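You operate a simulated robot arm through the tools that you are given. There is no shell and no other tool.

You run a simulated two-armed robot. Do the job below in one go: nothing can be reset, and whatever is moved stays where it is left.

Task
Tie the cream gift bag with raffia on the turntable, then box it.
Fine: low guide arm in, crank till it is tied, arm out again; bag upright in the white box. Set down upright: what you pick out.

Only the result counts: the job must be done as asked and must still hold three seconds after the hand-in. Knocking over, shifting, dropping, spilling or breaking anything else fails it.

Robot
Two 7-joint arms with two-finger parallel grippers on one trunk that stands fixed in place. Base frame: the origin is at the foot of the trunk, x ahead of it, y to its left, z up. Lengths are in mm, angles in rad, forces in N, time in s.
The left shoulder is at [50, 209, 1271], the right one opposite. With the tool pointing down near the work surface each hand reaches from about 100 to 900 mm from the base axis, measured 20 degrees to its own side. Payload 4.4 kg a hand.
Tool frame (each hand has its own): the origin (TCP) lies between the finger pads and is the grasp point; the fingertips stand 23 mm ahead of it; z points along the fingers, y is the line along which they close. Largest opening 94 mm; finger width 38, thickness 10; the body of the gripper, 54 by 96 mm, starts 39 mm behind the TCP.
Orientation is that of the tool frame in the base frame, as a unit quaternion [x, y, z, w]. With the fingers straight down and closing along the base's y, the tool's x points along the base's -x, its y along +y and its z along -z.

Tools
- The arms move only by the tool drive_tool. It takes "left_rows", "right_rows" or both (then of equal length, played together; a hand with none holds still); each is a list of rows, each a list of 2 entries, a list of its own where there are three numbers: the shift along the base's x, y, z in units of 25 mm (1.0 is 25 mm), then the turn, a rotation vector about the base's x, y, z in units of 6 degrees (1.0 is 6 degrees). In form: [[[x, y, z], [rx, ry, rz]], ...]. A call has 1 to 20 rows; each row shifts and turns the commanded pose from where the row before left it. "left_claw" and "right_claw" are, for a hand that has rows, the opening, from 0 (shut) to 1 (fully open), set as the call begins (left out, the last holds). A call with a number of a shift or a turn outside -1 to 1 is refused whole. A row lasts 0.2 s, in which the tool goes at most 50 mm and 0.15 rad; a call with a longer step from one row to the next is refused whole, and so is a gripper value outside its range. Where a pose cannot be reached the arm comes as near as it can. A force on the tool above 90 N (or 10 N above the force at the start of the call, whichever is more), or a blocked arm, ends the call early, and 0.2 s more pass. Each finger travels about 108 mm/s and halts on what it meets, pressing with about 28 N; the grip force reading is that of the motor and also rises with nothing between the fingers. The clock runs only during rows and for 0.2 s after the last one: add rows that do not move to give the fingers time. The reply holds the time, the measured pose of the TCP, the force on the tool along the base axes, the opening and the grip force, in the units named above and with some noise, with the torque about the TCP (base axes, N m) and any sound that the robot's microphone picked up, and new pictures: "views" is both (left out), scene, wrist or none (wrist: the cameras of the hands that moved).
- Cameras (640 x 400 px; columns grow to the right, rows downward): "scene" is now at [140.9, 65.9, 1471.7]; the picture's right is [0.69, -0.73, 0.00], its down [-0.27, -0.26, -0.93] and it looks along [0.67, 0.64, -0.37] (base axes); focal length 327 px, centre (320, 200). "left" rides on the left gripper at [86, -16, -74] in its tool frame; the picture's right is [0.18, 0.98, 0.00], its down [-0.58, 0.11, -0.81] and it looks along [-0.79, 0.15, 0.59] (tool axes); focal length 243 px, centre (320, 200). "right" rides on the right gripper at [86, 16, -74] in its tool frame; the picture's right is [-0.18, 0.98, 0.00], its down [-0.58, -0.11, -0.81] and it looks along [-0.79, -0.15, 0.59] (tool axes); focal length 243 px, centre (320, 200). There is no depth. A picture from a camera that has moved, and an enlarged one, comes with that camera's place and axes in the base frame and with its lens. The place of the scene camera against the robot may be out by one fixed shift of up to 12 mm in any direction.
- move_column(by): slides the trunk up (or, below 0, down) by that many mm; the arms and the scene camera ride with it, the base frame stays. It gives what a move gives, with no picture.
- head_to(pan, tilt): turns the head with the scene camera to pan (to the left, within 1.396 rad either way) and tilt (down, from -0.506 to 1.204), counted from straight ahead of the robot. It gives what a move gives, and a new picture of the scene camera.
- enlarge(camera, box): a new picture of the part [left, top, right, bottom] of that camera's present view, enlarged. It takes no simulated time.
- job_done(): hands the job in; it is judged then, once.

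Nothing tells you positions but the pictures and the camera data. Unless the task says otherwise, let go and move clear before handing in.

The tools are called after "Emit:" as name(argument=value, ...) on one line, values as JSON. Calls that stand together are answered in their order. drive_tool: Moves the arms, as the interface text tells. Its arguments: {"type":"object","properties":{"left_rows":{"type":"array","items":{"type":"array"}},"left_claw":{"type":"number"},"right_rows":{"type":"array","items":{"type":"array"}},"right_claw":{"type":"number"},"views":{"type":"string","enum":["both","scene","wrist","none"]}},"required":[]} The other tools are called the same way: move_column (by) moves the trunk up or down; head_to (pan, tilt) turns the head that bears the scene camera; enlarge (camera, box) takes an enlarged picture of a part of a camera's view; job_done () hands the job in.

At the start:

```text
time_s: 0.0
left_position: [333.7, 492.6, 1236.1]
left_orientation: [0.0, 1.0, 0.0, 0.001]
left_contact_force: [-0.4, 0.3, -0.3]
left_torque: [-0.04, -0.02, 0.0]
left_width: 94.0
left_finger_force: 0.1
right_position: [427.1, 67.4, 1265.6]
right_orientation: [0.0, 1.0, 0.001, 0.0]
right_contact_force: [0.0, -0.2, 0.2]
right_torque: [0.0, -0.03, -0.02]
right_width: 93.8
right_finger_force: 0.0
trunk travel left (down, up): [-350.0, 213.0]
head pan, tilt (commanded): [0.757, 0.382]
```

scene: 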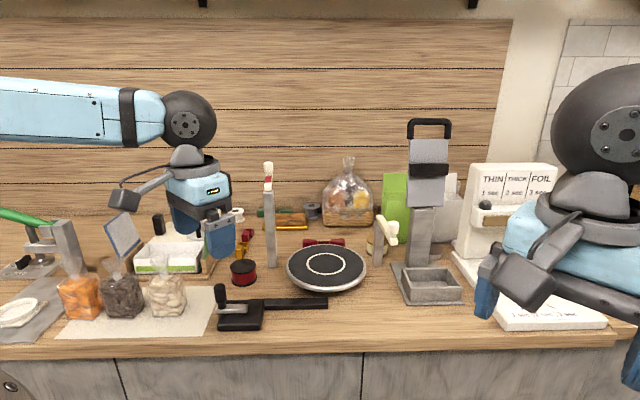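
right: 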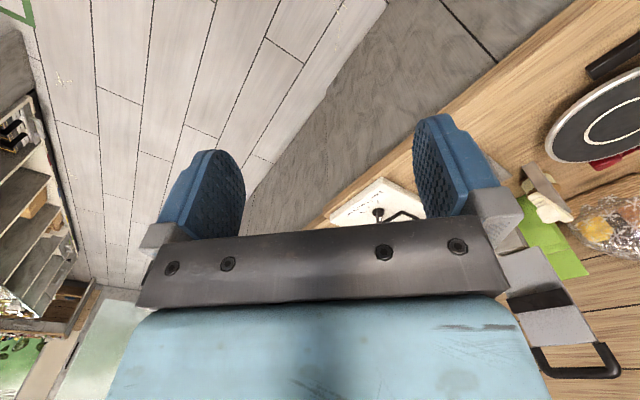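
left: 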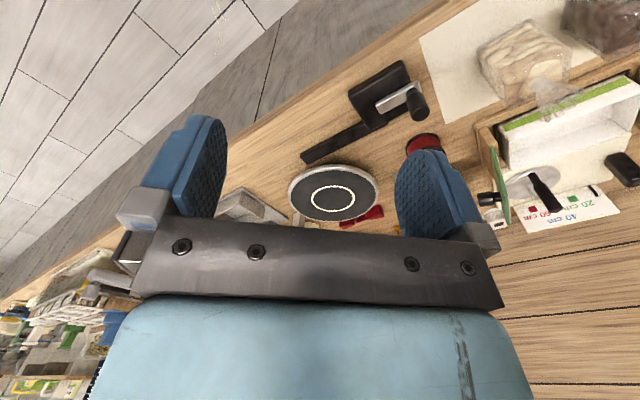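

I see a counter with three clear-bag goods on a mat at the left, a turntable in the middle, some posts, a crank box and a ribbon device. I'll take close-up pictures first to identify the bag, raffia, guide arms, crank and white box.

Emit:
enlarge(camera="scene", box=[0, 180, 220, 350])

Emit:
enlarge(camera="scene", box=[200, 140, 420, 340])

Emit:
enlarge(camera="scene", box=[380, 100, 640, 340])

Emit:
enlarge(camera="left", box=[280, 0, 640, 240])

```text
2.35 times, centred on (110, 265) of scene
camera zoom: at [140.9, 65.9, 1471.7], right [0.69, -0.73, 0.0], down [-0.27, -0.26, -0.93], along [0.67, 0.64, -0.37], focal length 770 px, centre (814, 47)
```

zoom: 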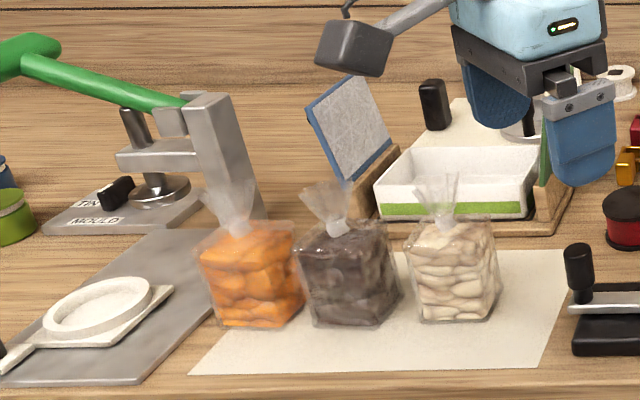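

```text
2.00 times, centred on (310, 240) of scene
camera zoom: at [140.9, 65.9, 1471.7], right [0.69, -0.73, 0.0], down [-0.27, -0.26, -0.93], along [0.67, 0.64, -0.37], focal length 654 px, centre (340, 120)
```

zoom: 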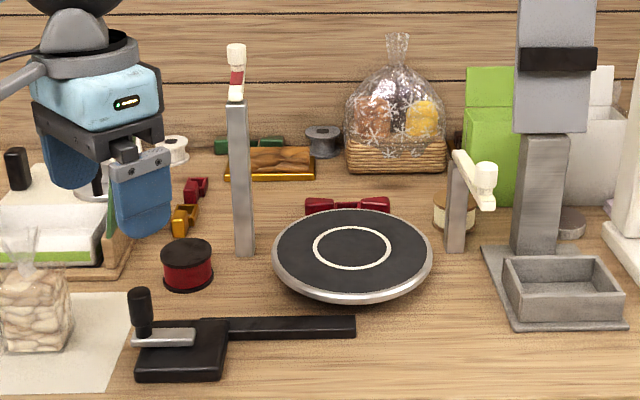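

```text
1.67 times, centred on (510, 220) of scene
camera zoom: at [140.9, 65.9, 1471.7], right [0.69, -0.73, 0.0], down [-0.27, -0.26, -0.93], along [0.67, 0.64, -0.37], focal length 545 px, centre (3, 167)
```

zoom: 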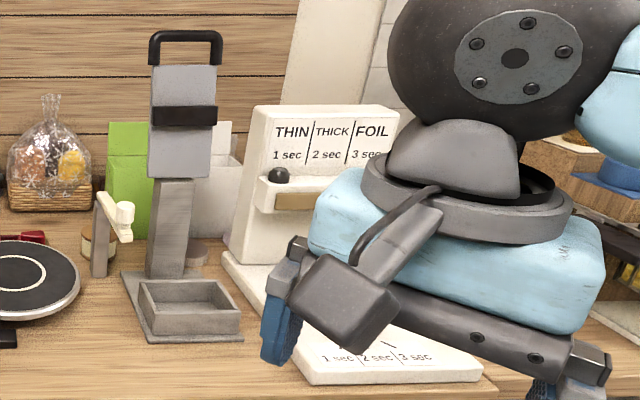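

```text
1.67 times, centred on (460, 120) of left
camera zoom: at [247.0, 476.9, 1311.2], right [-0.18, 0.98, 0.0], down [0.58, 0.11, 0.81], along [0.79, 0.15, -0.59], focal length 404 px, centre (87, 333)
```

zoom: 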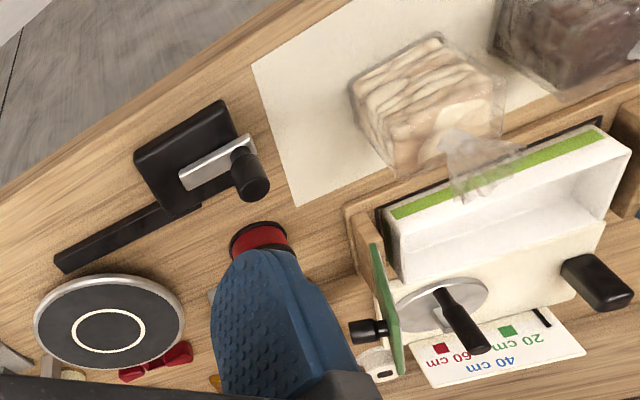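

The low post right of the turntable holds a cream arm, which should be the raffia. The tall left post holds a red ribbon arm. The crank box sits in front, joined to the turntable by a bar, and a white box seems to be behind the grey stand. I'll turn the head for other views.

Emit:
head_to(pan=0.55, tilt=0.65)

```text
time_s: 0.8
left_position: [333.7, 493.5, 1237.9]
left_orientation: [0.0, 1.0, -0.001, -0.001]
left_contact_force: [0.3, -0.3, 0.5]
left_torque: [-0.01, 0.01, 0.02]
left_width: 93.9
left_finger_force: 0.1
right_position: [426.3, 68.4, 1265.6]
right_orientation: [0.0, 1.0, 0.001, -0.001]
right_contact_force: [0.7, -0.3, -0.8]
right_torque: [0.0, -0.03, -0.03]
right_width: 94.2
right_finger_force: 0.0
trunk travel left (down, up): [-350.0, 213.0]
head pan, tilt (commanded): [0.55, 0.649]
camera scene: at [147.4, 47.6, 1447.6], right [0.52, -0.85, 0.0], down [-0.51, -0.32, -0.8], along [0.68, 0.42, -0.6], focal length 327 px, centre (320, 200)
```

scene: 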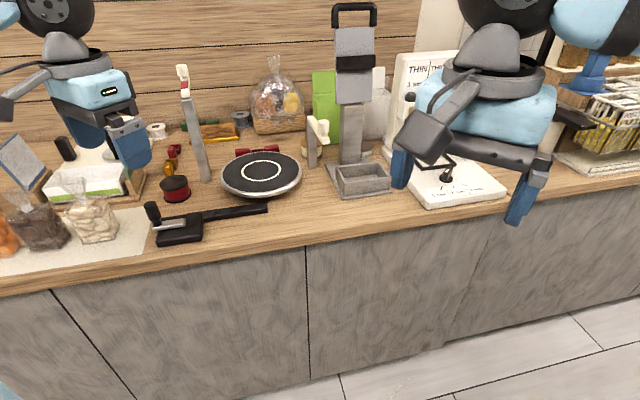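

Next I need to see the back boxes and the left tray clearly. I'll move the right arm back and toward the left so its camera looks at the back right, and raise the left arm a little for an overview.

Emit:
drive_tool(right_rows=[[[-1, 1, 0.5], [0, 0, 0]], [[-1, 1, 0.5], [0, 0, 0]], [[-1, 1, 0], [0, 0, 0]], [[-1, 1, 0], [0, 0, 0]], [[-1, 1, 0], [0, 0, 0]], [[0, 1, 0], [0, 0, 0]], [[0, 0, 0], [0, 0, 0]]], left_rows=[[[-1, 1, 0.5], [0, 0, 0]], [[-1, 1, 0.5], [0, 0, 0]], [[-1, 1, 0], [0, 0, 0]], [[-1, 1, 0], [0, 0, 0]], [[0, 1, 0], [0, 0, 0]], [[0, 0, 0], [0, 0, 0]], [[0, 0, 0], [0, 0, 0]]], views="both")

```text
time_s: 2.4
left_position: [233.3, 617.5, 1262.5]
left_orientation: [0.0, 1.0, 0.0, 0.0]
left_contact_force: [0.3, 0.1, -0.6]
left_torque: [0.04, -0.03, 0.01]
left_width: 93.9
left_finger_force: 0.2
right_position: [304.9, 219.0, 1291.2]
right_orientation: [0.0, 1.0, 0.0, 0.0]
right_contact_force: [0.2, 0.2, -0.2]
right_torque: [0.03, 0.0, 0.01]
right_width: 94.2
right_finger_force: 0.0
trunk travel left (down, up): [-350.0, 213.0]
head pan, tilt (commanded): [0.55, 0.649]
camera scene: at [147.5, 46.9, 1447.6], right [0.52, -0.85, 0.0], down [-0.52, -0.32, -0.8], along [0.68, 0.42, -0.6], focal length 327 px, centre (320, 200)
camera right: at [217.3, 234.1, 1365.2], right [0.18, 0.98, 0.0], down [0.58, -0.11, 0.81], along [0.79, -0.15, -0.59], focal length 243 px, centre (320, 200)
camera left: at [147.3, 600.3, 1336.9], right [-0.18, 0.98, 0.0], down [0.58, 0.11, 0.81], along [0.79, 0.15, -0.59], focal length 243 px, centre (320, 200)
```

scene: 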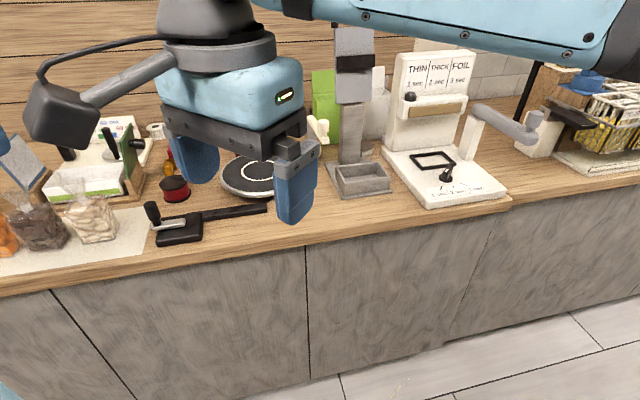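
right: 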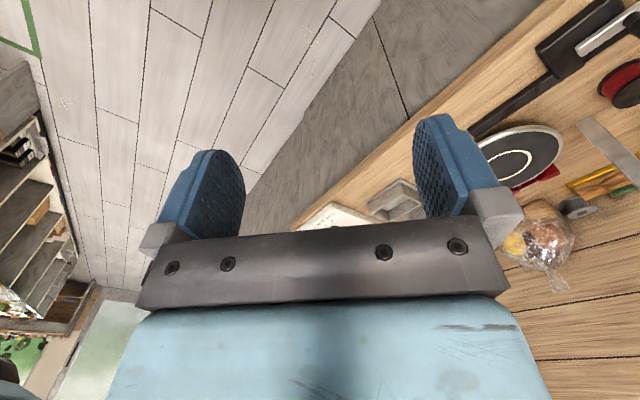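
left: 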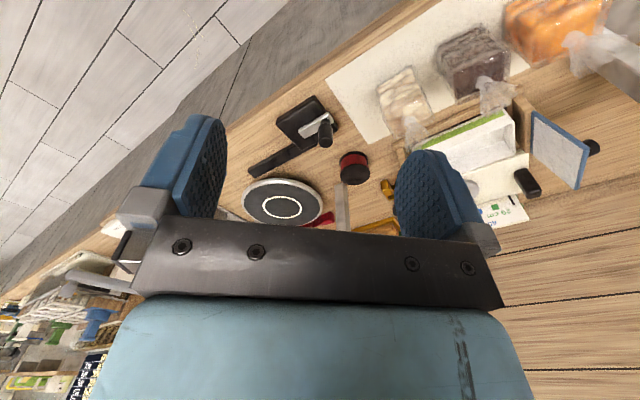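

The counter runs diagonally, about 45° to the base. I'll turn the right hand about 45° to the left so its camera looks straight at the back of the counter, and move it away from the scene camera's view.

Emit:
drive_tool(right_rows=[[[0, -1, 0.5], [0, 0, 1]], [[0, -1, 0.5], [0, 0, 1]], [[0, -1, 0.5], [0, 0, 1]], [[0, -1, 0.5], [0, 0, 1]], [[0, 0, 0], [0, 0, 1]], [[0, 0, 0], [0, 0, 1]], [[0, 0, 0], [0, 0, 1]], [[0, 0, 0], [0, 0, 0]]], views="both")

Emit:
head_to(pan=0.9, tilt=0.5)

```text
time_s: 4.2
left_position: [233.3, 617.6, 1263.4]
left_orientation: [0.001, 1.0, 0.0, 0.0]
left_contact_force: [-0.3, -0.2, 1.0]
left_torque: [0.0, 0.01, -0.02]
left_width: 94.1
left_finger_force: 0.1
right_position: [301.3, 118.9, 1341.5]
right_orientation: [-0.359, 0.933, 0.0, 0.0]
right_contact_force: [-0.6, -0.5, -0.6]
right_torque: [0.05, 0.01, -0.01]
right_width: 94.0
right_finger_force: 0.0
trunk travel left (down, up): [-350.0, 213.0]
head pan, tilt (commanded): [0.55, 0.649]
camera scene: at [147.3, 47.7, 1447.6], right [0.52, -0.85, 0.0], down [-0.52, -0.32, -0.8], along [0.68, 0.42, -0.6], focal length 327 px, centre (320, 200)
camera right: at [227.6, 72.3, 1414.6], right [-0.52, 0.85, 0.0], down [0.5, 0.31, 0.81], along [0.69, 0.42, -0.59], focal length 243 px, centre (320, 200)
```

scene: 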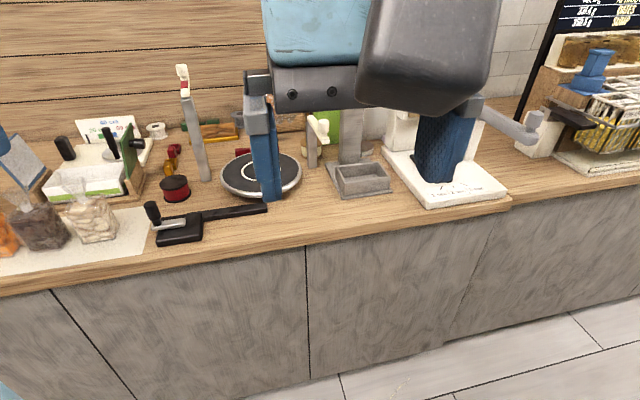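
right: 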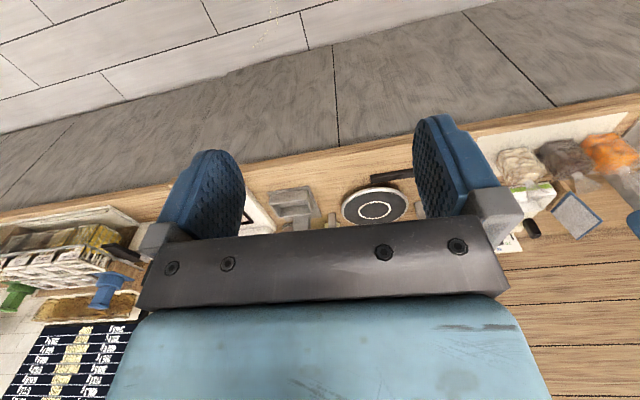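

```text
time_s: 5.0
left_position: [233.6, 618.3, 1261.8]
left_orientation: [0.0, 1.0, 0.0, 0.001]
left_contact_force: [-0.1, -0.1, -0.1]
left_torque: [0.02, -0.01, 0.01]
left_width: 93.8
left_finger_force: 0.0
right_position: [303.8, 117.5, 1340.7]
right_orientation: [-0.359, 0.933, -0.001, 0.0]
right_contact_force: [0.7, 0.1, -0.2]
right_torque: [0.01, 0.0, 0.0]
right_width: 94.3
right_finger_force: 0.0
trunk travel left (down, up): [-350.0, 213.0]
head pan, tilt (commanded): [0.901, 0.499]
camera scene: at [130.0, 73.5, 1460.9], right [0.78, -0.62, 0.0], down [-0.3, -0.38, -0.88], along [0.55, 0.69, -0.48], focal length 327 px, centre (320, 200)
```

scene: 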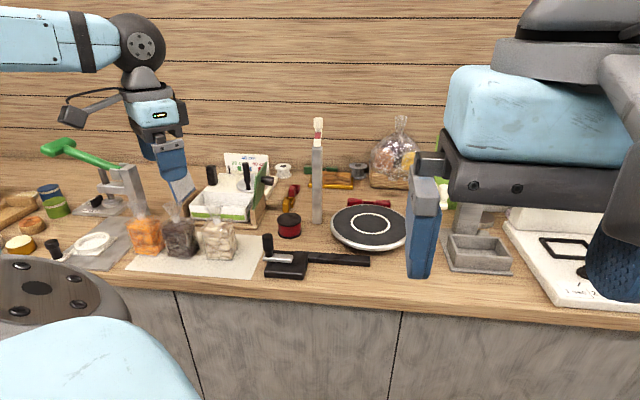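

Emit:
enlarge(camera="scene", box=[110, 130, 330, 290])

Emit:
drive_tool(right_rows=[[[0, -1, 0], [0, 0, 0]], [[0, -1, 0], [0, 0, 0]], [[0, -1, 0], [0, 0, 0]], [[0, -1, 0], [0, 0, 0]], [[0, -1, 0], [0, 0, 0]], [[0, -1, 0], [0, 0, 0]], [[0, -1, 0], [0, 0, 0]], [[0, -1, 0], [0, 0, 0]], [[0, -1, 0], [0, 0, 0]], [[0, -1, 0], [0, 0, 0]], [[0, -1, 0], [0, 0, 0]], [[0, -1, 0], [0, 0, 0]], [[0, -1, 0], [0, 0, 0]], [[0, -1, 0], [0, 0, 0]]], views="both")

Emit:
move_column(by=200)

Emit:
head_to(pan=0.6, tilt=0.6)

```text
2.50 times, centred on (220, 210) of scene
camera zoom: at [130.0, 73.5, 1460.9], right [0.78, -0.62, 0.0], down [-0.3, -0.38, -0.88], along [0.55, 0.69, -0.48], focal length 818 px, centre (570, 175)
```

zoom: 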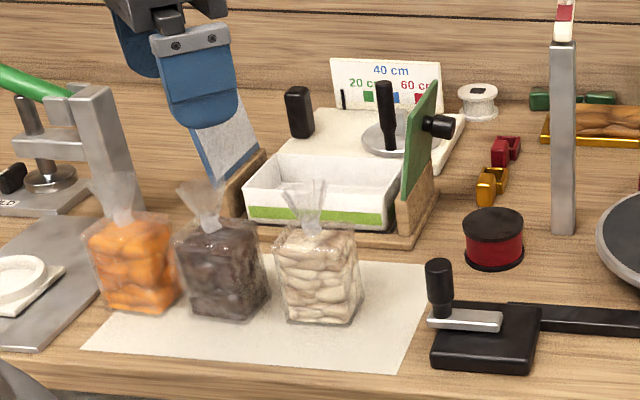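

```text
time_s: 8.0
left_position: [233.2, 616.9, 1263.7]
left_orientation: [-0.001, 1.0, 0.001, 0.0]
left_contact_force: [0.2, -0.2, 0.4]
left_torque: [0.02, 0.04, -0.01]
left_width: 94.1
left_finger_force: 0.0
right_position: [298.6, -233.4, 1341.2]
right_orientation: [-0.359, 0.934, 0.0, 0.0]
right_contact_force: [-0.7, 0.6, 0.0]
right_torque: [0.02, -0.01, 0.0]
right_width: 94.2
right_finger_force: 0.1
trunk travel left (down, up): [-350.0, 213.0]
head pan, tilt (commanded): [0.901, 0.499]
camera scene: at [129.1, 72.1, 1461.1], right [0.78, -0.62, 0.0], down [-0.3, -0.37, -0.88], along [0.55, 0.69, -0.48], focal length 327 px, centre (320, 200)
camera right: at [224.1, -281.0, 1415.2], right [-0.52, 0.85, 0.0], down [0.5, 0.31, 0.81], along [0.69, 0.42, -0.59], focal length 243 px, centre (320, 200)
```

scene: 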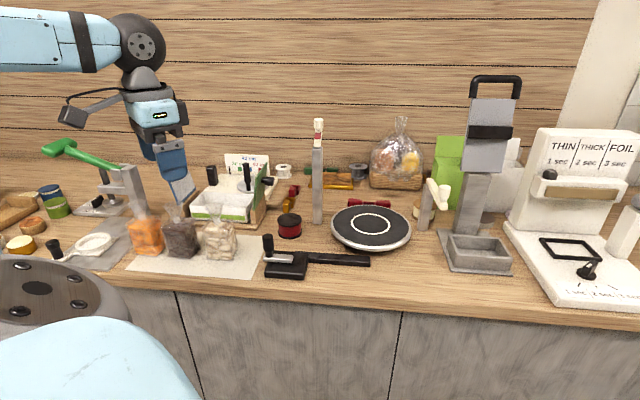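
right: 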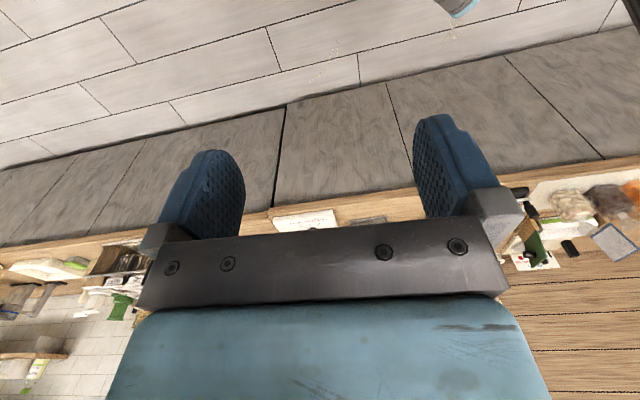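

```text
time_s: 10.2
left_position: [233.4, 618.1, 1462.2]
left_orientation: [0.0, 1.0, 0.001, 0.0]
left_contact_force: [-0.1, 0.2, 0.0]
left_torque: [0.04, -0.01, -0.02]
left_width: 93.9
left_finger_force: 0.1
right_position: [300.7, -232.5, 1540.6]
right_orientation: [-0.359, 0.933, 0.001, 0.0]
right_contact_force: [0.2, 0.5, 0.2]
right_torque: [-0.01, -0.01, 0.02]
right_width: 93.9
right_finger_force: 0.1
trunk travel left (down, up): [-550.0, 13.0]
head pan, tilt (commanded): [0.901, 0.499]
```

```text
time_s: 11.0
left_position: [234.1, 617.1, 1462.0]
left_orientation: [0.001, 1.0, 0.0, 0.0]
left_contact_force: [0.3, -0.6, -0.5]
left_torque: [0.01, 0.02, -0.01]
left_width: 93.9
left_finger_force: 0.1
right_position: [298.8, -232.5, 1540.1]
right_orientation: [-0.358, 0.934, 0.0, 0.0]
right_contact_force: [0.0, 0.3, -0.4]
right_torque: [0.0, -0.01, 0.03]
right_width: 94.0
right_finger_force: 0.1
trunk travel left (down, up): [-550.0, 13.0]
head pan, tilt (commanded): [0.6, 0.6]
camera scene: at [146.3, 52.2, 1651.9], right [0.57, -0.82, 0.0], down [-0.47, -0.32, -0.83], along [0.68, 0.47, -0.56], focal length 327 px, centre (320, 200)
```

scene: 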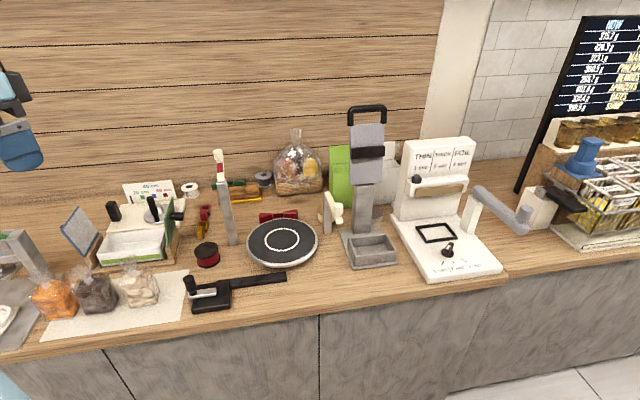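

Emit:
enlarge(camera="scene", box=[300, 90, 480, 280])

Emit:
enlarge(camera="scene", box=[20, 160, 220, 340])

Emit:
enlarge(camera="scene", box=[180, 120, 360, 300])

```text
2.11 times, centred on (390, 185) of scene
camera zoom: at [146.3, 52.2, 1651.9], right [0.57, -0.82, 0.0], down [-0.47, -0.32, -0.83], along [0.68, 0.47, -0.56], focal length 689 px, centre (173, 232)
```

zoom: 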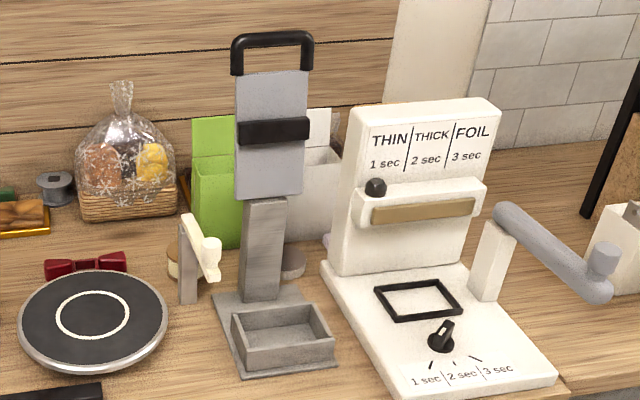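

```text
2.22 times, centred on (120, 250) of scene
camera zoom: at [146.3, 52.2, 1651.9], right [0.57, -0.82, 0.0], down [-0.47, -0.32, -0.83], along [0.68, 0.47, -0.56], focal length 727 px, centre (764, 89)
```

zoom: 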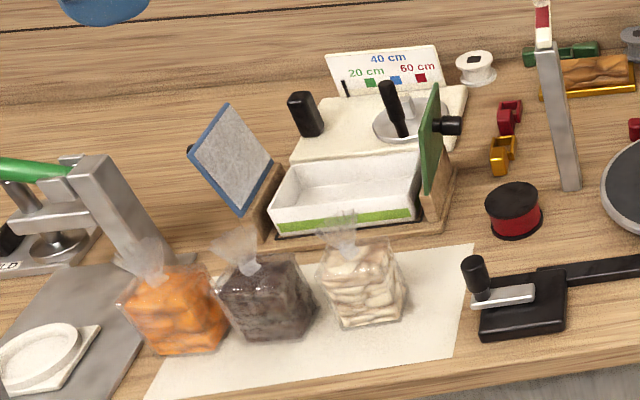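

```text
2.22 times, centred on (270, 210) of scene
camera zoom: at [146.3, 52.2, 1651.9], right [0.57, -0.82, 0.0], down [-0.47, -0.32, -0.83], along [0.68, 0.47, -0.56], focal length 727 px, centre (431, 178)
```

zoom: 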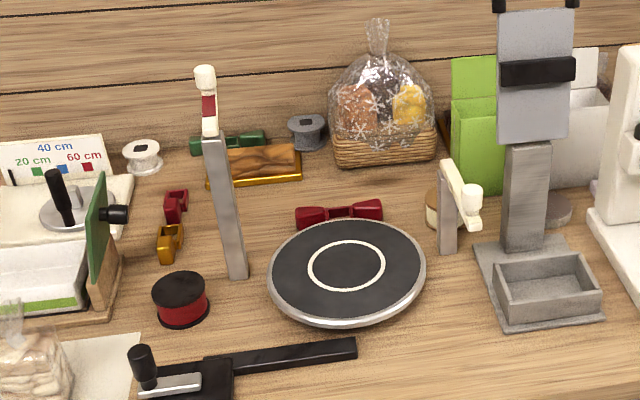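

The green and white open boxes behind the grey stand triangulate to about x=1265, which is beyond the stated reach. I'll look around for other white boxes before deciding.

Emit:
head_to(pan=-0.1, tilt=0.6)

Emit:
head_to(pan=-0.9, tilt=0.6)

Emit:
head_to(pan=1.35, tilt=0.6)

```text
time_s: 12.1
left_position: [234.1, 616.8, 1461.6]
left_orientation: [0.0, 1.0, 0.0, 0.0]
left_contact_force: [-0.3, 0.6, 0.0]
left_torque: [0.01, 0.0, -0.01]
left_width: 93.6
left_finger_force: 0.0
right_position: [300.7, -232.4, 1540.9]
right_orientation: [-0.359, 0.933, 0.0, 0.0]
right_contact_force: [-0.7, -0.7, -0.2]
right_torque: [-0.03, 0.03, 0.02]
right_width: 93.9
right_finger_force: 0.1
trunk travel left (down, up): [-550.0, 13.0]
head pan, tilt (commanded): [-0.099, 0.6]
camera scene: at [161.4, -6.5, 1651.9], right [-0.1, -1.0, 0.0], down [-0.56, 0.06, -0.83], along [0.82, -0.08, -0.56], focal length 327 px, centre (320, 200)
```

scene: 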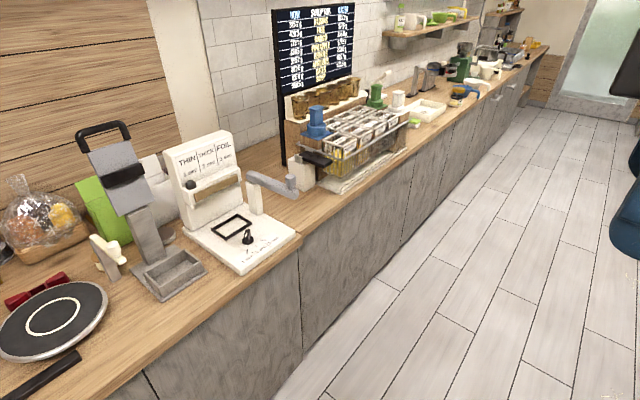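

```text
time_s: 13.2
left_position: [233.6, 616.8, 1462.3]
left_orientation: [0.0, 1.0, 0.001, 0.0]
left_contact_force: [0.5, 0.7, -0.7]
left_torque: [0.02, -0.05, 0.01]
left_width: 93.9
left_finger_force: 0.1
right_position: [299.7, -232.5, 1542.0]
right_orientation: [-0.359, 0.933, 0.0, 0.0]
right_contact_force: [0.1, 0.2, 0.9]
right_torque: [-0.02, -0.03, -0.01]
right_width: 94.0
right_finger_force: 0.1
trunk travel left (down, up): [-550.0, 13.0]
head pan, tilt (commanded): [-0.901, 0.6]
camera scene: at [128.4, -67.0, 1651.9], right [-0.78, -0.62, 0.0], down [-0.35, 0.44, -0.83], along [0.51, -0.65, -0.56], focal length 327 px, centre (320, 200)
```

scene: 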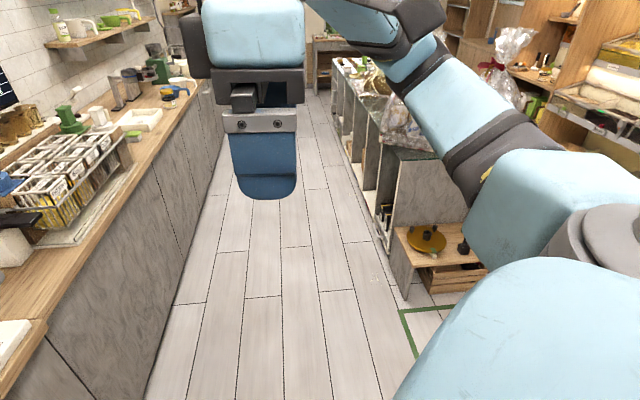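

```text
time_s: 15.3
left_position: [233.4, 617.6, 1461.3]
left_orientation: [0.0, 1.0, 0.0, 0.0]
left_contact_force: [1.2, 0.1, -1.0]
left_torque: [0.01, -0.01, -0.01]
left_width: 94.2
left_finger_force: 0.1
right_position: [299.6, -232.2, 1541.9]
right_orientation: [-0.359, 0.933, 0.0, 0.0]
right_contact_force: [-0.3, 0.4, -0.5]
right_torque: [-0.02, 0.0, 0.02]
right_width: 94.2
right_finger_force: 0.0
trunk travel left (down, up): [-550.0, 13.0]
head pan, tilt (commanded): [1.349, 0.6]
camera scene: at [92.9, 88.4, 1651.9], right [0.98, -0.22, 0.0], down [-0.12, -0.55, -0.83], along [0.18, 0.8, -0.56], focal length 327 px, centre (320, 200)
```

scene: 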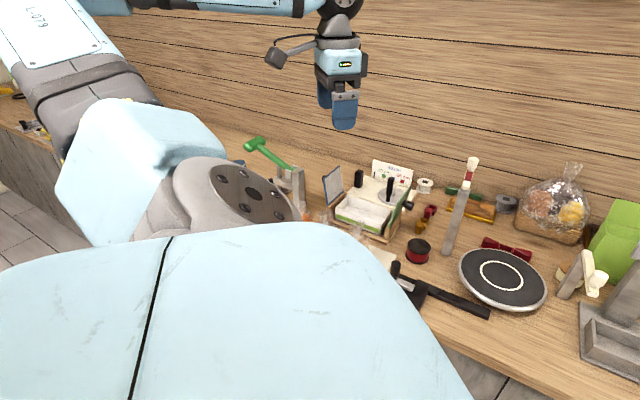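

Emit:
enlarge(camera="scene", box=[220, 130, 440, 290])

Emit:
head_to(pan=0.757, tilt=1.1)

Emit:
drive_tool(left_rows=[[[0.5, -1, 0], [0, 0, 0]], [[0.5, -1, 0], [0, 0, 0]], [[0.5, -1, 0], [0, 0, 0]], [[0.5, -1, 0], [0, 0, 0]], [[0.5, -1, 0], [0, 0, 0]], [[0.5, -1, 0], [0, 0, 0]], [[0.5, -1, 0], [0, 0, 0]], [[0.5, -1, 0], [0, 0, 1]], [[0.5, -1, 0], [0, 0, 1]], [[0.5, -1, 0], [0, 0, 1]], [[0, 0, 0], [0, 0, 1]], [[0, 0, 0], [0, 0, 1]], [[0, 0, 0], [0, 0, 1]], [[0, 0, 0], [0, 0, 1]], [[0, 0, 0], [0, 0, 1]], [[0, 0, 0], [0, 0, 1]], [[0, 0, 0], [0, 0, 0]]], views="both")

```text
2.50 times, centred on (330, 210) of scene
camera zoom: at [92.9, 88.4, 1651.9], right [0.98, -0.22, 0.0], down [-0.12, -0.55, -0.83], along [0.18, 0.8, -0.56], focal length 818 px, centre (295, 175)
```

zoom: 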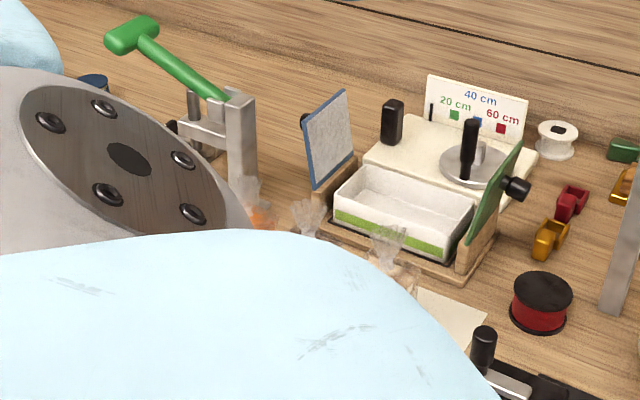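

```text
time_s: 16.3
left_position: [233.6, 616.8, 1461.4]
left_orientation: [0.0, 1.0, 0.0, -0.001]
left_contact_force: [-0.2, -0.3, 0.1]
left_torque: [0.01, 0.01, -0.01]
left_width: 94.1
left_finger_force: 0.1
right_position: [300.9, -232.5, 1541.9]
right_orientation: [-0.358, 0.934, 0.0, 0.0]
right_contact_force: [-0.3, 0.6, 0.0]
right_torque: [-0.07, 0.01, -0.02]
right_width: 94.2
right_finger_force: 0.1
trunk travel left (down, up): [-550.0, 13.0]
head pan, tilt (commanded): [0.757, 1.1]
camera scene: at [119.2, 45.7, 1613.3], right [0.69, -0.73, 0.0], down [-0.65, -0.61, -0.45], along [0.33, 0.31, -0.89], focal length 327 px, centre (320, 200)
```

scene: 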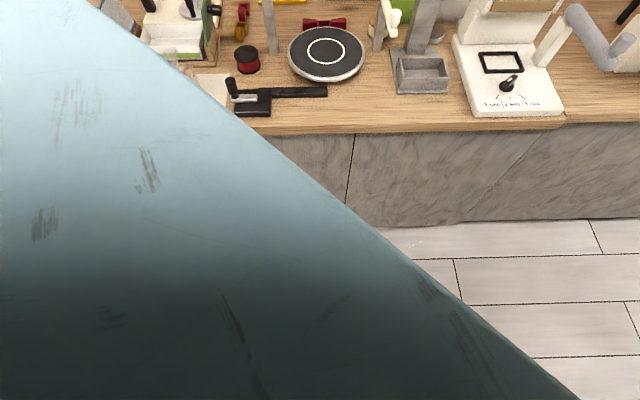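

```text
time_s: 19.9
left_position: [357.0, 367.6, 1463.5]
left_orientation: [-0.455, 0.89, 0.0, 0.0]
left_contact_force: [-0.3, -0.2, 0.6]
left_torque: [-0.01, 0.01, 0.04]
left_width: 93.9
left_finger_force: 0.0
right_position: [299.9, -231.5, 1541.8]
right_orientation: [-0.358, 0.934, 0.0, -0.001]
right_contact_force: [0.2, -0.4, -0.5]
right_torque: [-0.01, -0.04, -0.01]
right_width: 94.0
right_finger_force: 0.0
trunk travel left (down, up): [-550.0, 13.0]
head pan, tilt (commanded): [0.757, 1.1]
camera scene: at [119.1, 45.9, 1613.2], right [0.69, -0.73, 0.0], down [-0.65, -0.61, -0.45], along [0.33, 0.31, -0.89], focal length 327 px, centre (320, 200)
camera left: at [320.3, 288.1, 1536.2], right [-0.9, 0.43, 0.0], down [0.25, 0.53, 0.81], along [0.34, 0.73, -0.59], focal length 243 px, centre (320, 200)
```

scene: 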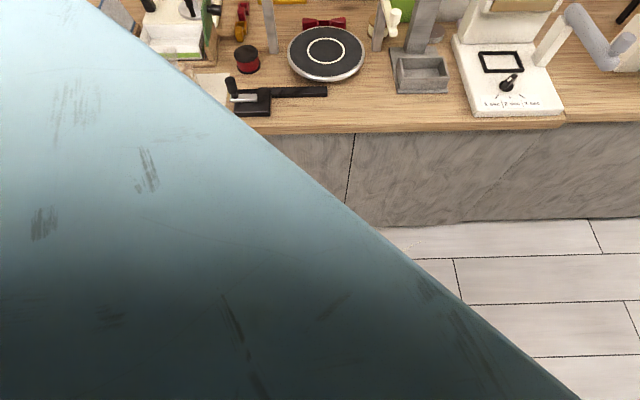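
left: 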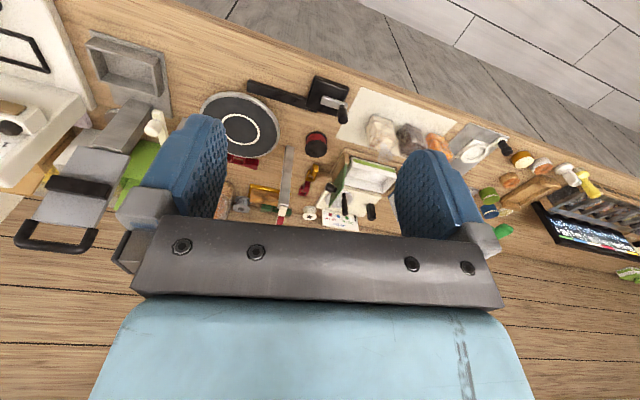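

Emit:
enlarge(camera="left", box=[280, 80, 480, 240])

Emit:
enlarge(camera="left", box=[0, 0, 340, 250])

Emit:
enlarge(camera="left", box=[420, 90, 640, 290])

```text
2.50 times, centred on (380, 160) of left
camera zoom: at [320.3, 288.1, 1536.2], right [-0.9, 0.43, 0.0], down [0.25, 0.53, 0.81], along [0.34, 0.73, -0.59], focal length 606 px, centre (170, 300)
```

zoom: 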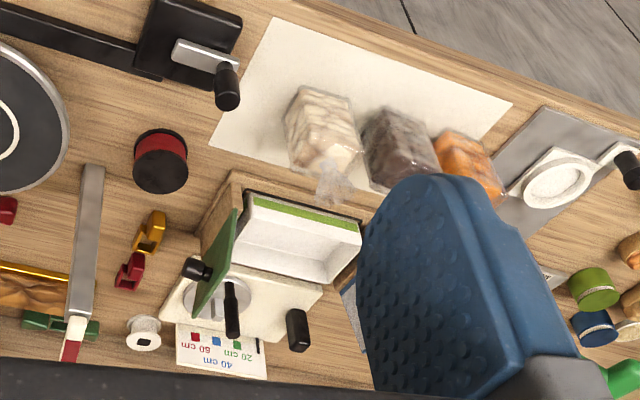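

```text
1.60 times, centred on (170, 125) of left
camera zoom: at [320.3, 288.1, 1536.2], right [-0.9, 0.43, 0.0], down [0.25, 0.53, 0.81], along [0.34, 0.73, -0.59], focal length 388 px, centre (560, 320)
```

zoom: 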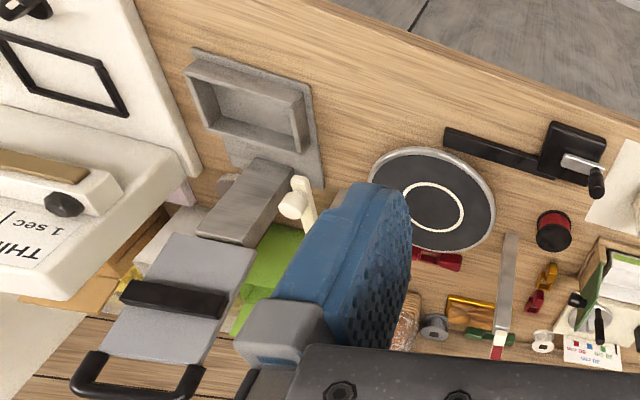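

```text
2.00 times, centred on (530, 190) of left
camera zoom: at [320.3, 288.1, 1536.2], right [-0.9, 0.43, 0.0], down [0.25, 0.53, 0.81], along [0.34, 0.73, -0.59], focal length 485 px, centre (-100, 220)
```

zoom: 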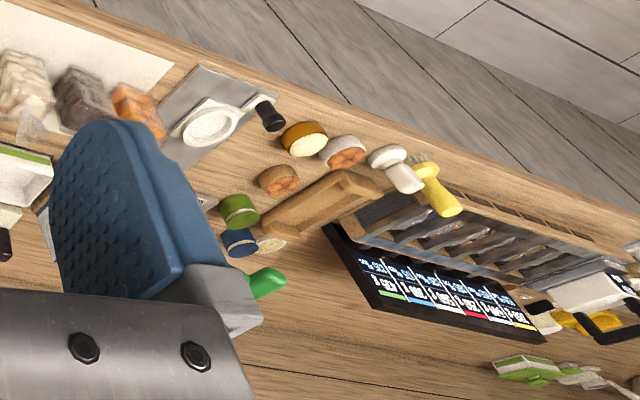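

The only white box within reach is the open white one with the green stripe in the wooden holder at the left. Next I'll lower the trunk back and bring the left wrist camera close to measure the turntable, posts and arms.

Emit:
move_column(by=-200)

Emit:
drive_tool(left_rows=[[[1, 0, 0], [0, 0, -1]], [[1, 0, 0], [0, 0, -1]], [[1, 0, 0], [0, 0, -1]], [[1, 0, 0], [0, 0, 0]], [[0, 0, 0], [0, 0, 0]]], views="both")

Emit:
head_to(pan=0.757, tilt=0.5)

```text
time_s: 22.0
left_position: [356.9, 369.3, 1261.3]
left_orientation: [-0.454, 0.891, -0.001, 0.001]
left_contact_force: [0.2, -0.7, 0.3]
left_torque: [0.03, 0.0, -0.02]
left_width: 94.1
left_finger_force: 0.1
right_position: [300.6, -232.1, 1340.8]
right_orientation: [-0.358, 0.934, 0.0, 0.0]
right_contact_force: [-0.9, 0.5, -0.1]
right_torque: [0.0, 0.02, -0.01]
right_width: 94.0
right_finger_force: 0.0
trunk travel left (down, up): [-350.0, 213.0]
head pan, tilt (commanded): [0.757, 1.1]
```

```text
time_s: 23.2
left_position: [457.3, 368.0, 1260.6]
left_orientation: [-0.309, 0.951, -0.001, 0.001]
left_contact_force: [-0.3, -0.3, -0.1]
left_torque: [0.01, -0.01, -0.03]
left_width: 94.2
left_finger_force: 0.0
right_position: [299.2, -231.9, 1341.1]
right_orientation: [-0.358, 0.934, 0.001, 0.0]
right_contact_force: [-0.5, 0.3, -0.3]
right_torque: [0.0, -0.02, 0.01]
right_width: 94.1
right_finger_force: 0.1
trunk travel left (down, up): [-350.0, 213.0]
head pan, tilt (commanded): [0.757, 1.1]
camera scene: at [118.3, 45.7, 1413.3], right [0.69, -0.73, 0.0], down [-0.65, -0.61, -0.45], along [0.33, 0.31, -0.89], focal length 327 px, centre (320, 200)
camera left: at [396.4, 304.3, 1335.1], right [-0.73, 0.69, 0.0], down [0.41, 0.43, 0.81], along [0.56, 0.59, -0.59], focal length 243 px, centre (320, 200)
```

scene: 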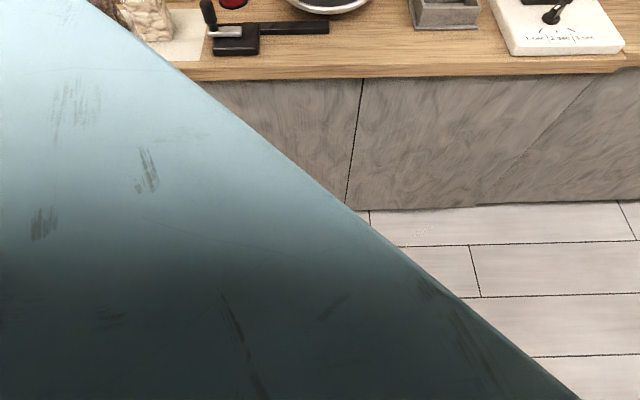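
left: 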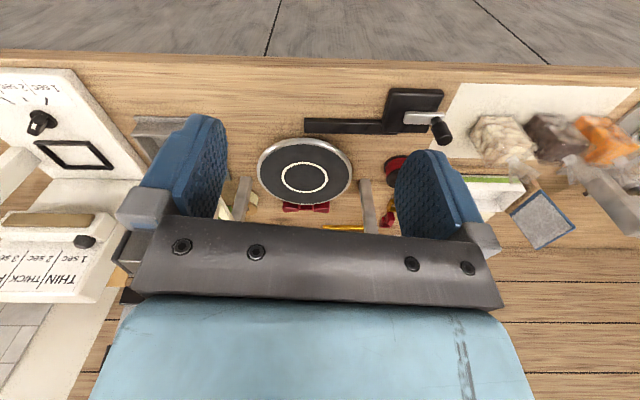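

```text
time_s: 24.2
left_position: [456.5, 369.2, 1261.0]
left_orientation: [-0.309, 0.951, 0.001, 0.0]
left_contact_force: [0.6, 0.2, 0.1]
left_torque: [-0.03, 0.0, 0.01]
left_width: 93.7
left_finger_force: 0.0
right_position: [301.1, -233.0, 1340.6]
right_orientation: [-0.358, 0.934, 0.001, 0.0]
right_contact_force: [0.3, -0.1, -0.6]
right_torque: [-0.05, 0.01, 0.0]
right_width: 94.1
right_finger_force: 0.1
trunk travel left (down, up): [-350.0, 213.0]
head pan, tilt (commanded): [0.757, 0.499]
camera scene: at [139.3, 64.7, 1460.9], right [0.69, -0.73, 0.0], down [-0.35, -0.33, -0.88], along [0.64, 0.6, -0.48], focal length 327 px, centre (320, 200)
```

scene: 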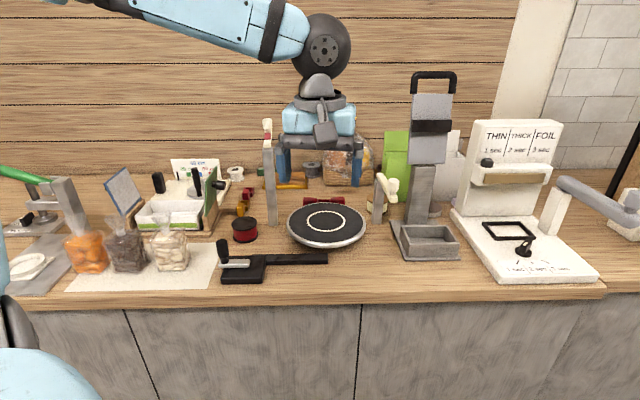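

Emit:
enlarge(camera="left", box=[120, 80, 360, 240])

Emit:
enlarge(camera="left", box=[340, 70, 640, 260])

Emit:
enlarge(camera="scene", box=[60, 150, 260, 300])

Emit:
enlarge(camera="scene", box=[210, 110, 470, 300])

```text
2.50 times, centred on (240, 160) of left
camera zoom: at [397.0, 304.3, 1334.8], right [-0.73, 0.69, 0.0], down [0.41, 0.43, 0.81], along [0.55, 0.59, -0.59], focal length 606 px, centre (520, 300)
```

zoom: 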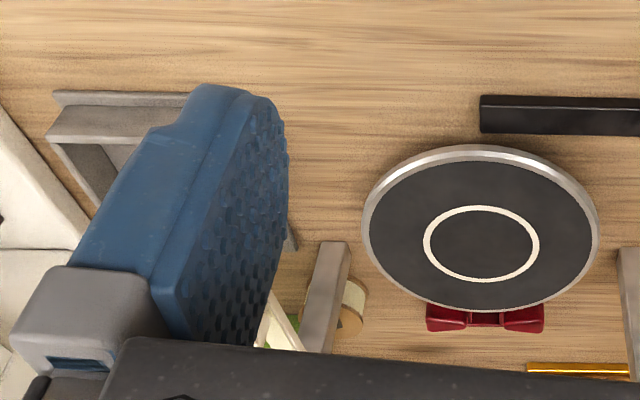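

```text
2.11 times, centred on (490, 165) of left
camera zoom: at [397.0, 304.3, 1334.8], right [-0.73, 0.69, 0.0], down [0.41, 0.43, 0.81], along [0.55, 0.59, -0.59], focal length 511 px, centre (-38, 274)
```

zoom: 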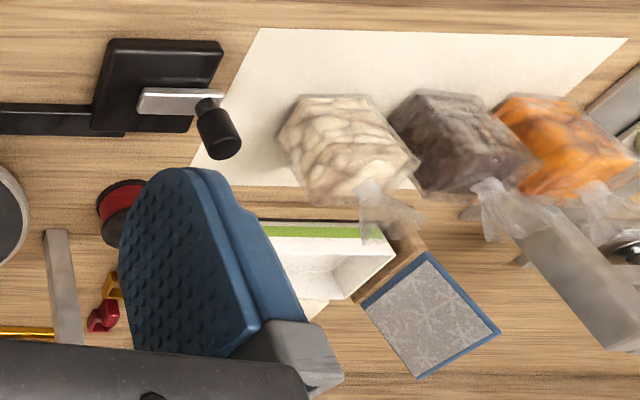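

```text
2.67 times, centred on (160, 225) of scene
camera zoom: at [139.3, 64.7, 1460.9], right [0.69, -0.73, 0.0], down [-0.35, -0.33, -0.88], along [0.64, 0.6, -0.48], focal length 873 px, centre (747, 133)
```

zoom: 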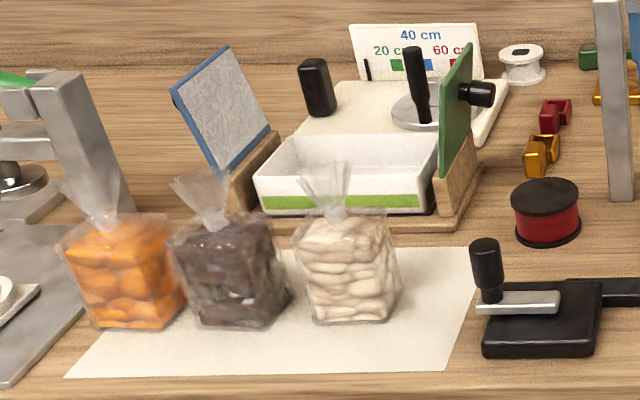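

```text
2.11 times, centred on (340, 205) of scene
camera zoom: at [139.3, 64.7, 1460.9], right [0.69, -0.73, 0.0], down [-0.35, -0.33, -0.88], along [0.64, 0.6, -0.48], focal length 689 px, centre (278, 190)
```

zoom: 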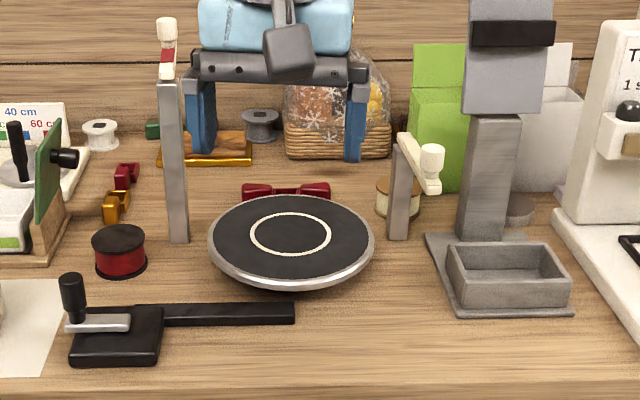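

I have rough positions now: turntable centre about (731,602,941), cream bag neck about (358,770,1018), crank knob about (431,663), and white box centre about (461,968). Next I'll bring the left wrist camera close to the bag for detail.

Emit:
drive_tool(left_rows=[[[-1, 1, 0], [0, 0, 0]], [[-1, 1, 0], [0, 0, 0]], [[-1, 1, 0], [0, 0, 0]], [[-1, 1, 0], [0, 0, 0]], [[-1, 1, 0], [0, 0, 0]], [[-1, 1, 0], [0, 0, 0]], [[-1, 1, 0], [0, 0, 0]], [[-0.5, 1, 0], [0, 0, 0]], [[0, 1, -0.5], [0, 0, 0]], [[0, 0, -0.5], [0, 0, 0]], [[0, 0, 0], [0, 0, 0]]], views="both")

```text
time_s: 26.6
left_position: [272.2, 594.3, 1237.1]
left_orientation: [-0.308, 0.951, 0.0, -0.001]
left_contact_force: [-0.1, 0.7, 0.0]
left_torque: [-0.01, -0.01, -0.01]
left_width: 94.3
left_finger_force: 0.1
right_position: [300.5, -233.1, 1342.0]
right_orientation: [-0.358, 0.934, 0.001, 0.001]
right_contact_force: [-1.2, 0.3, 1.0]
right_torque: [0.02, -0.03, -0.01]
right_width: 94.2
right_finger_force: 0.1
trunk travel left (down, up): [-350.0, 213.0]
head pan, tilt (commanded): [0.757, 0.499]
camera scene: at [139.5, 64.8, 1460.9], right [0.69, -0.73, 0.0], down [-0.35, -0.33, -0.88], along [0.64, 0.6, -0.48], focal length 327 px, centre (320, 200)
camera left: at [211.4, 528.9, 1310.9], right [-0.73, 0.69, 0.0], down [0.41, 0.43, 0.81], along [0.55, 0.59, -0.59], focal length 243 px, centre (320, 200)
```

scene: 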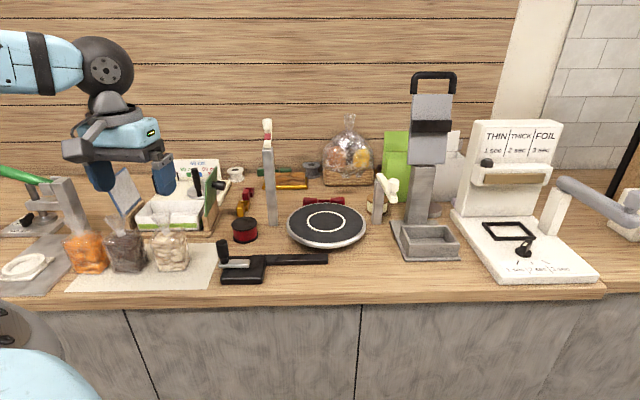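
left: 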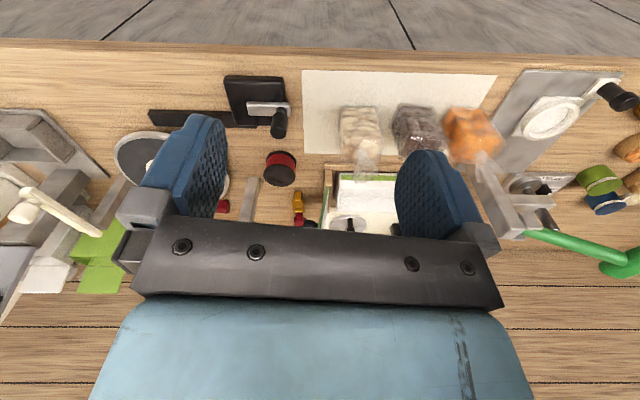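

Emit:
enlarge(camera="left", box=[300, 60, 520, 220])

Emit:
enlarge(camera="left", box=[0, 60, 300, 280])

Emit:
enlarge(camera="left", box=[210, 60, 410, 240])

Emit:
enlarge(camera="scene", box=[60, 180, 260, 290])

```text
2.50 times, centred on (410, 140) of left
camera zoom: at [211.4, 528.9, 1310.9], right [-0.73, 0.69, 0.0], down [0.41, 0.43, 0.81], along [0.55, 0.59, -0.59], focal length 606 px, centre (95, 350)
```

zoom: 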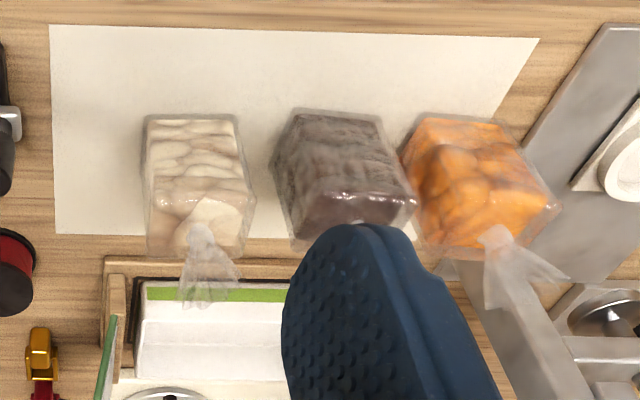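

```text
1.82 times, centred on (150, 170) of left
camera zoom: at [211.4, 528.9, 1310.9], right [-0.73, 0.69, 0.0], down [0.41, 0.43, 0.81], along [0.55, 0.59, -0.59], focal length 441 px, centre (629, 254)
```

zoom: 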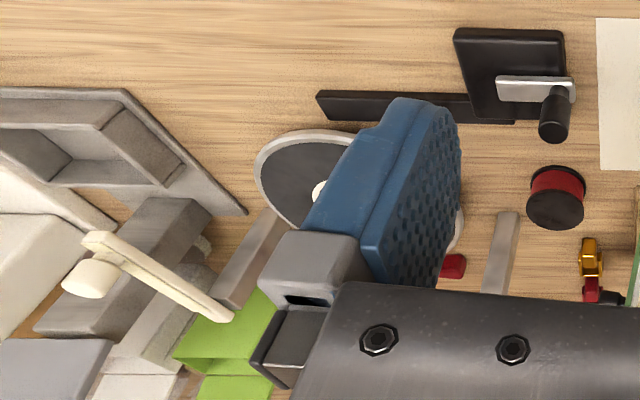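

```text
2.22 times, centred on (310, 150) of left
camera zoom: at [211.4, 528.9, 1310.9], right [-0.73, 0.69, 0.0], down [0.41, 0.43, 0.81], along [0.55, 0.59, -0.59], focal length 539 px, centre (342, 311)
```

zoom: 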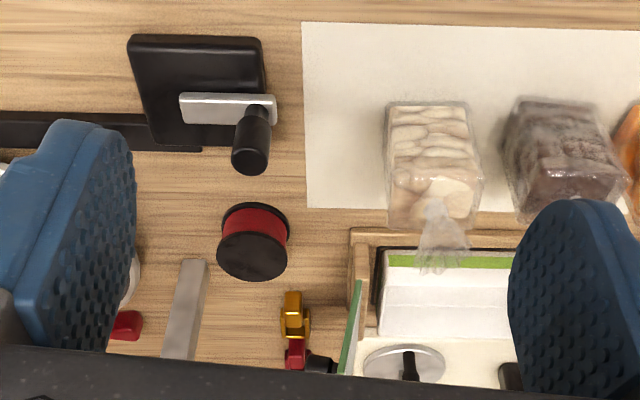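

```text
3.20 times, centred on (160, 235) of scene
camera zoom: at [139.5, 64.8, 1460.9], right [0.69, -0.73, 0.0], down [-0.35, -0.33, -0.88], along [0.64, 0.6, -0.48], focal length 1047 px, centre (832, 88)
```

zoom: 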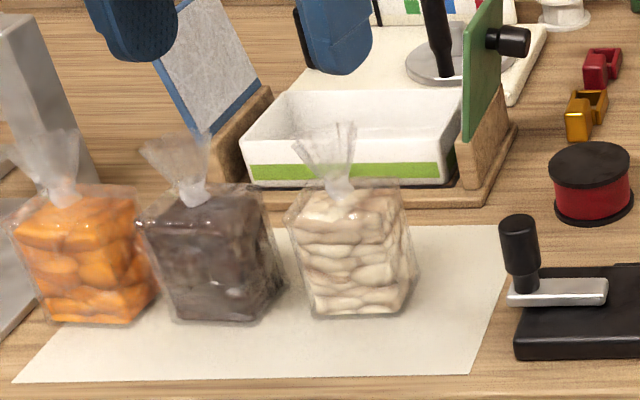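

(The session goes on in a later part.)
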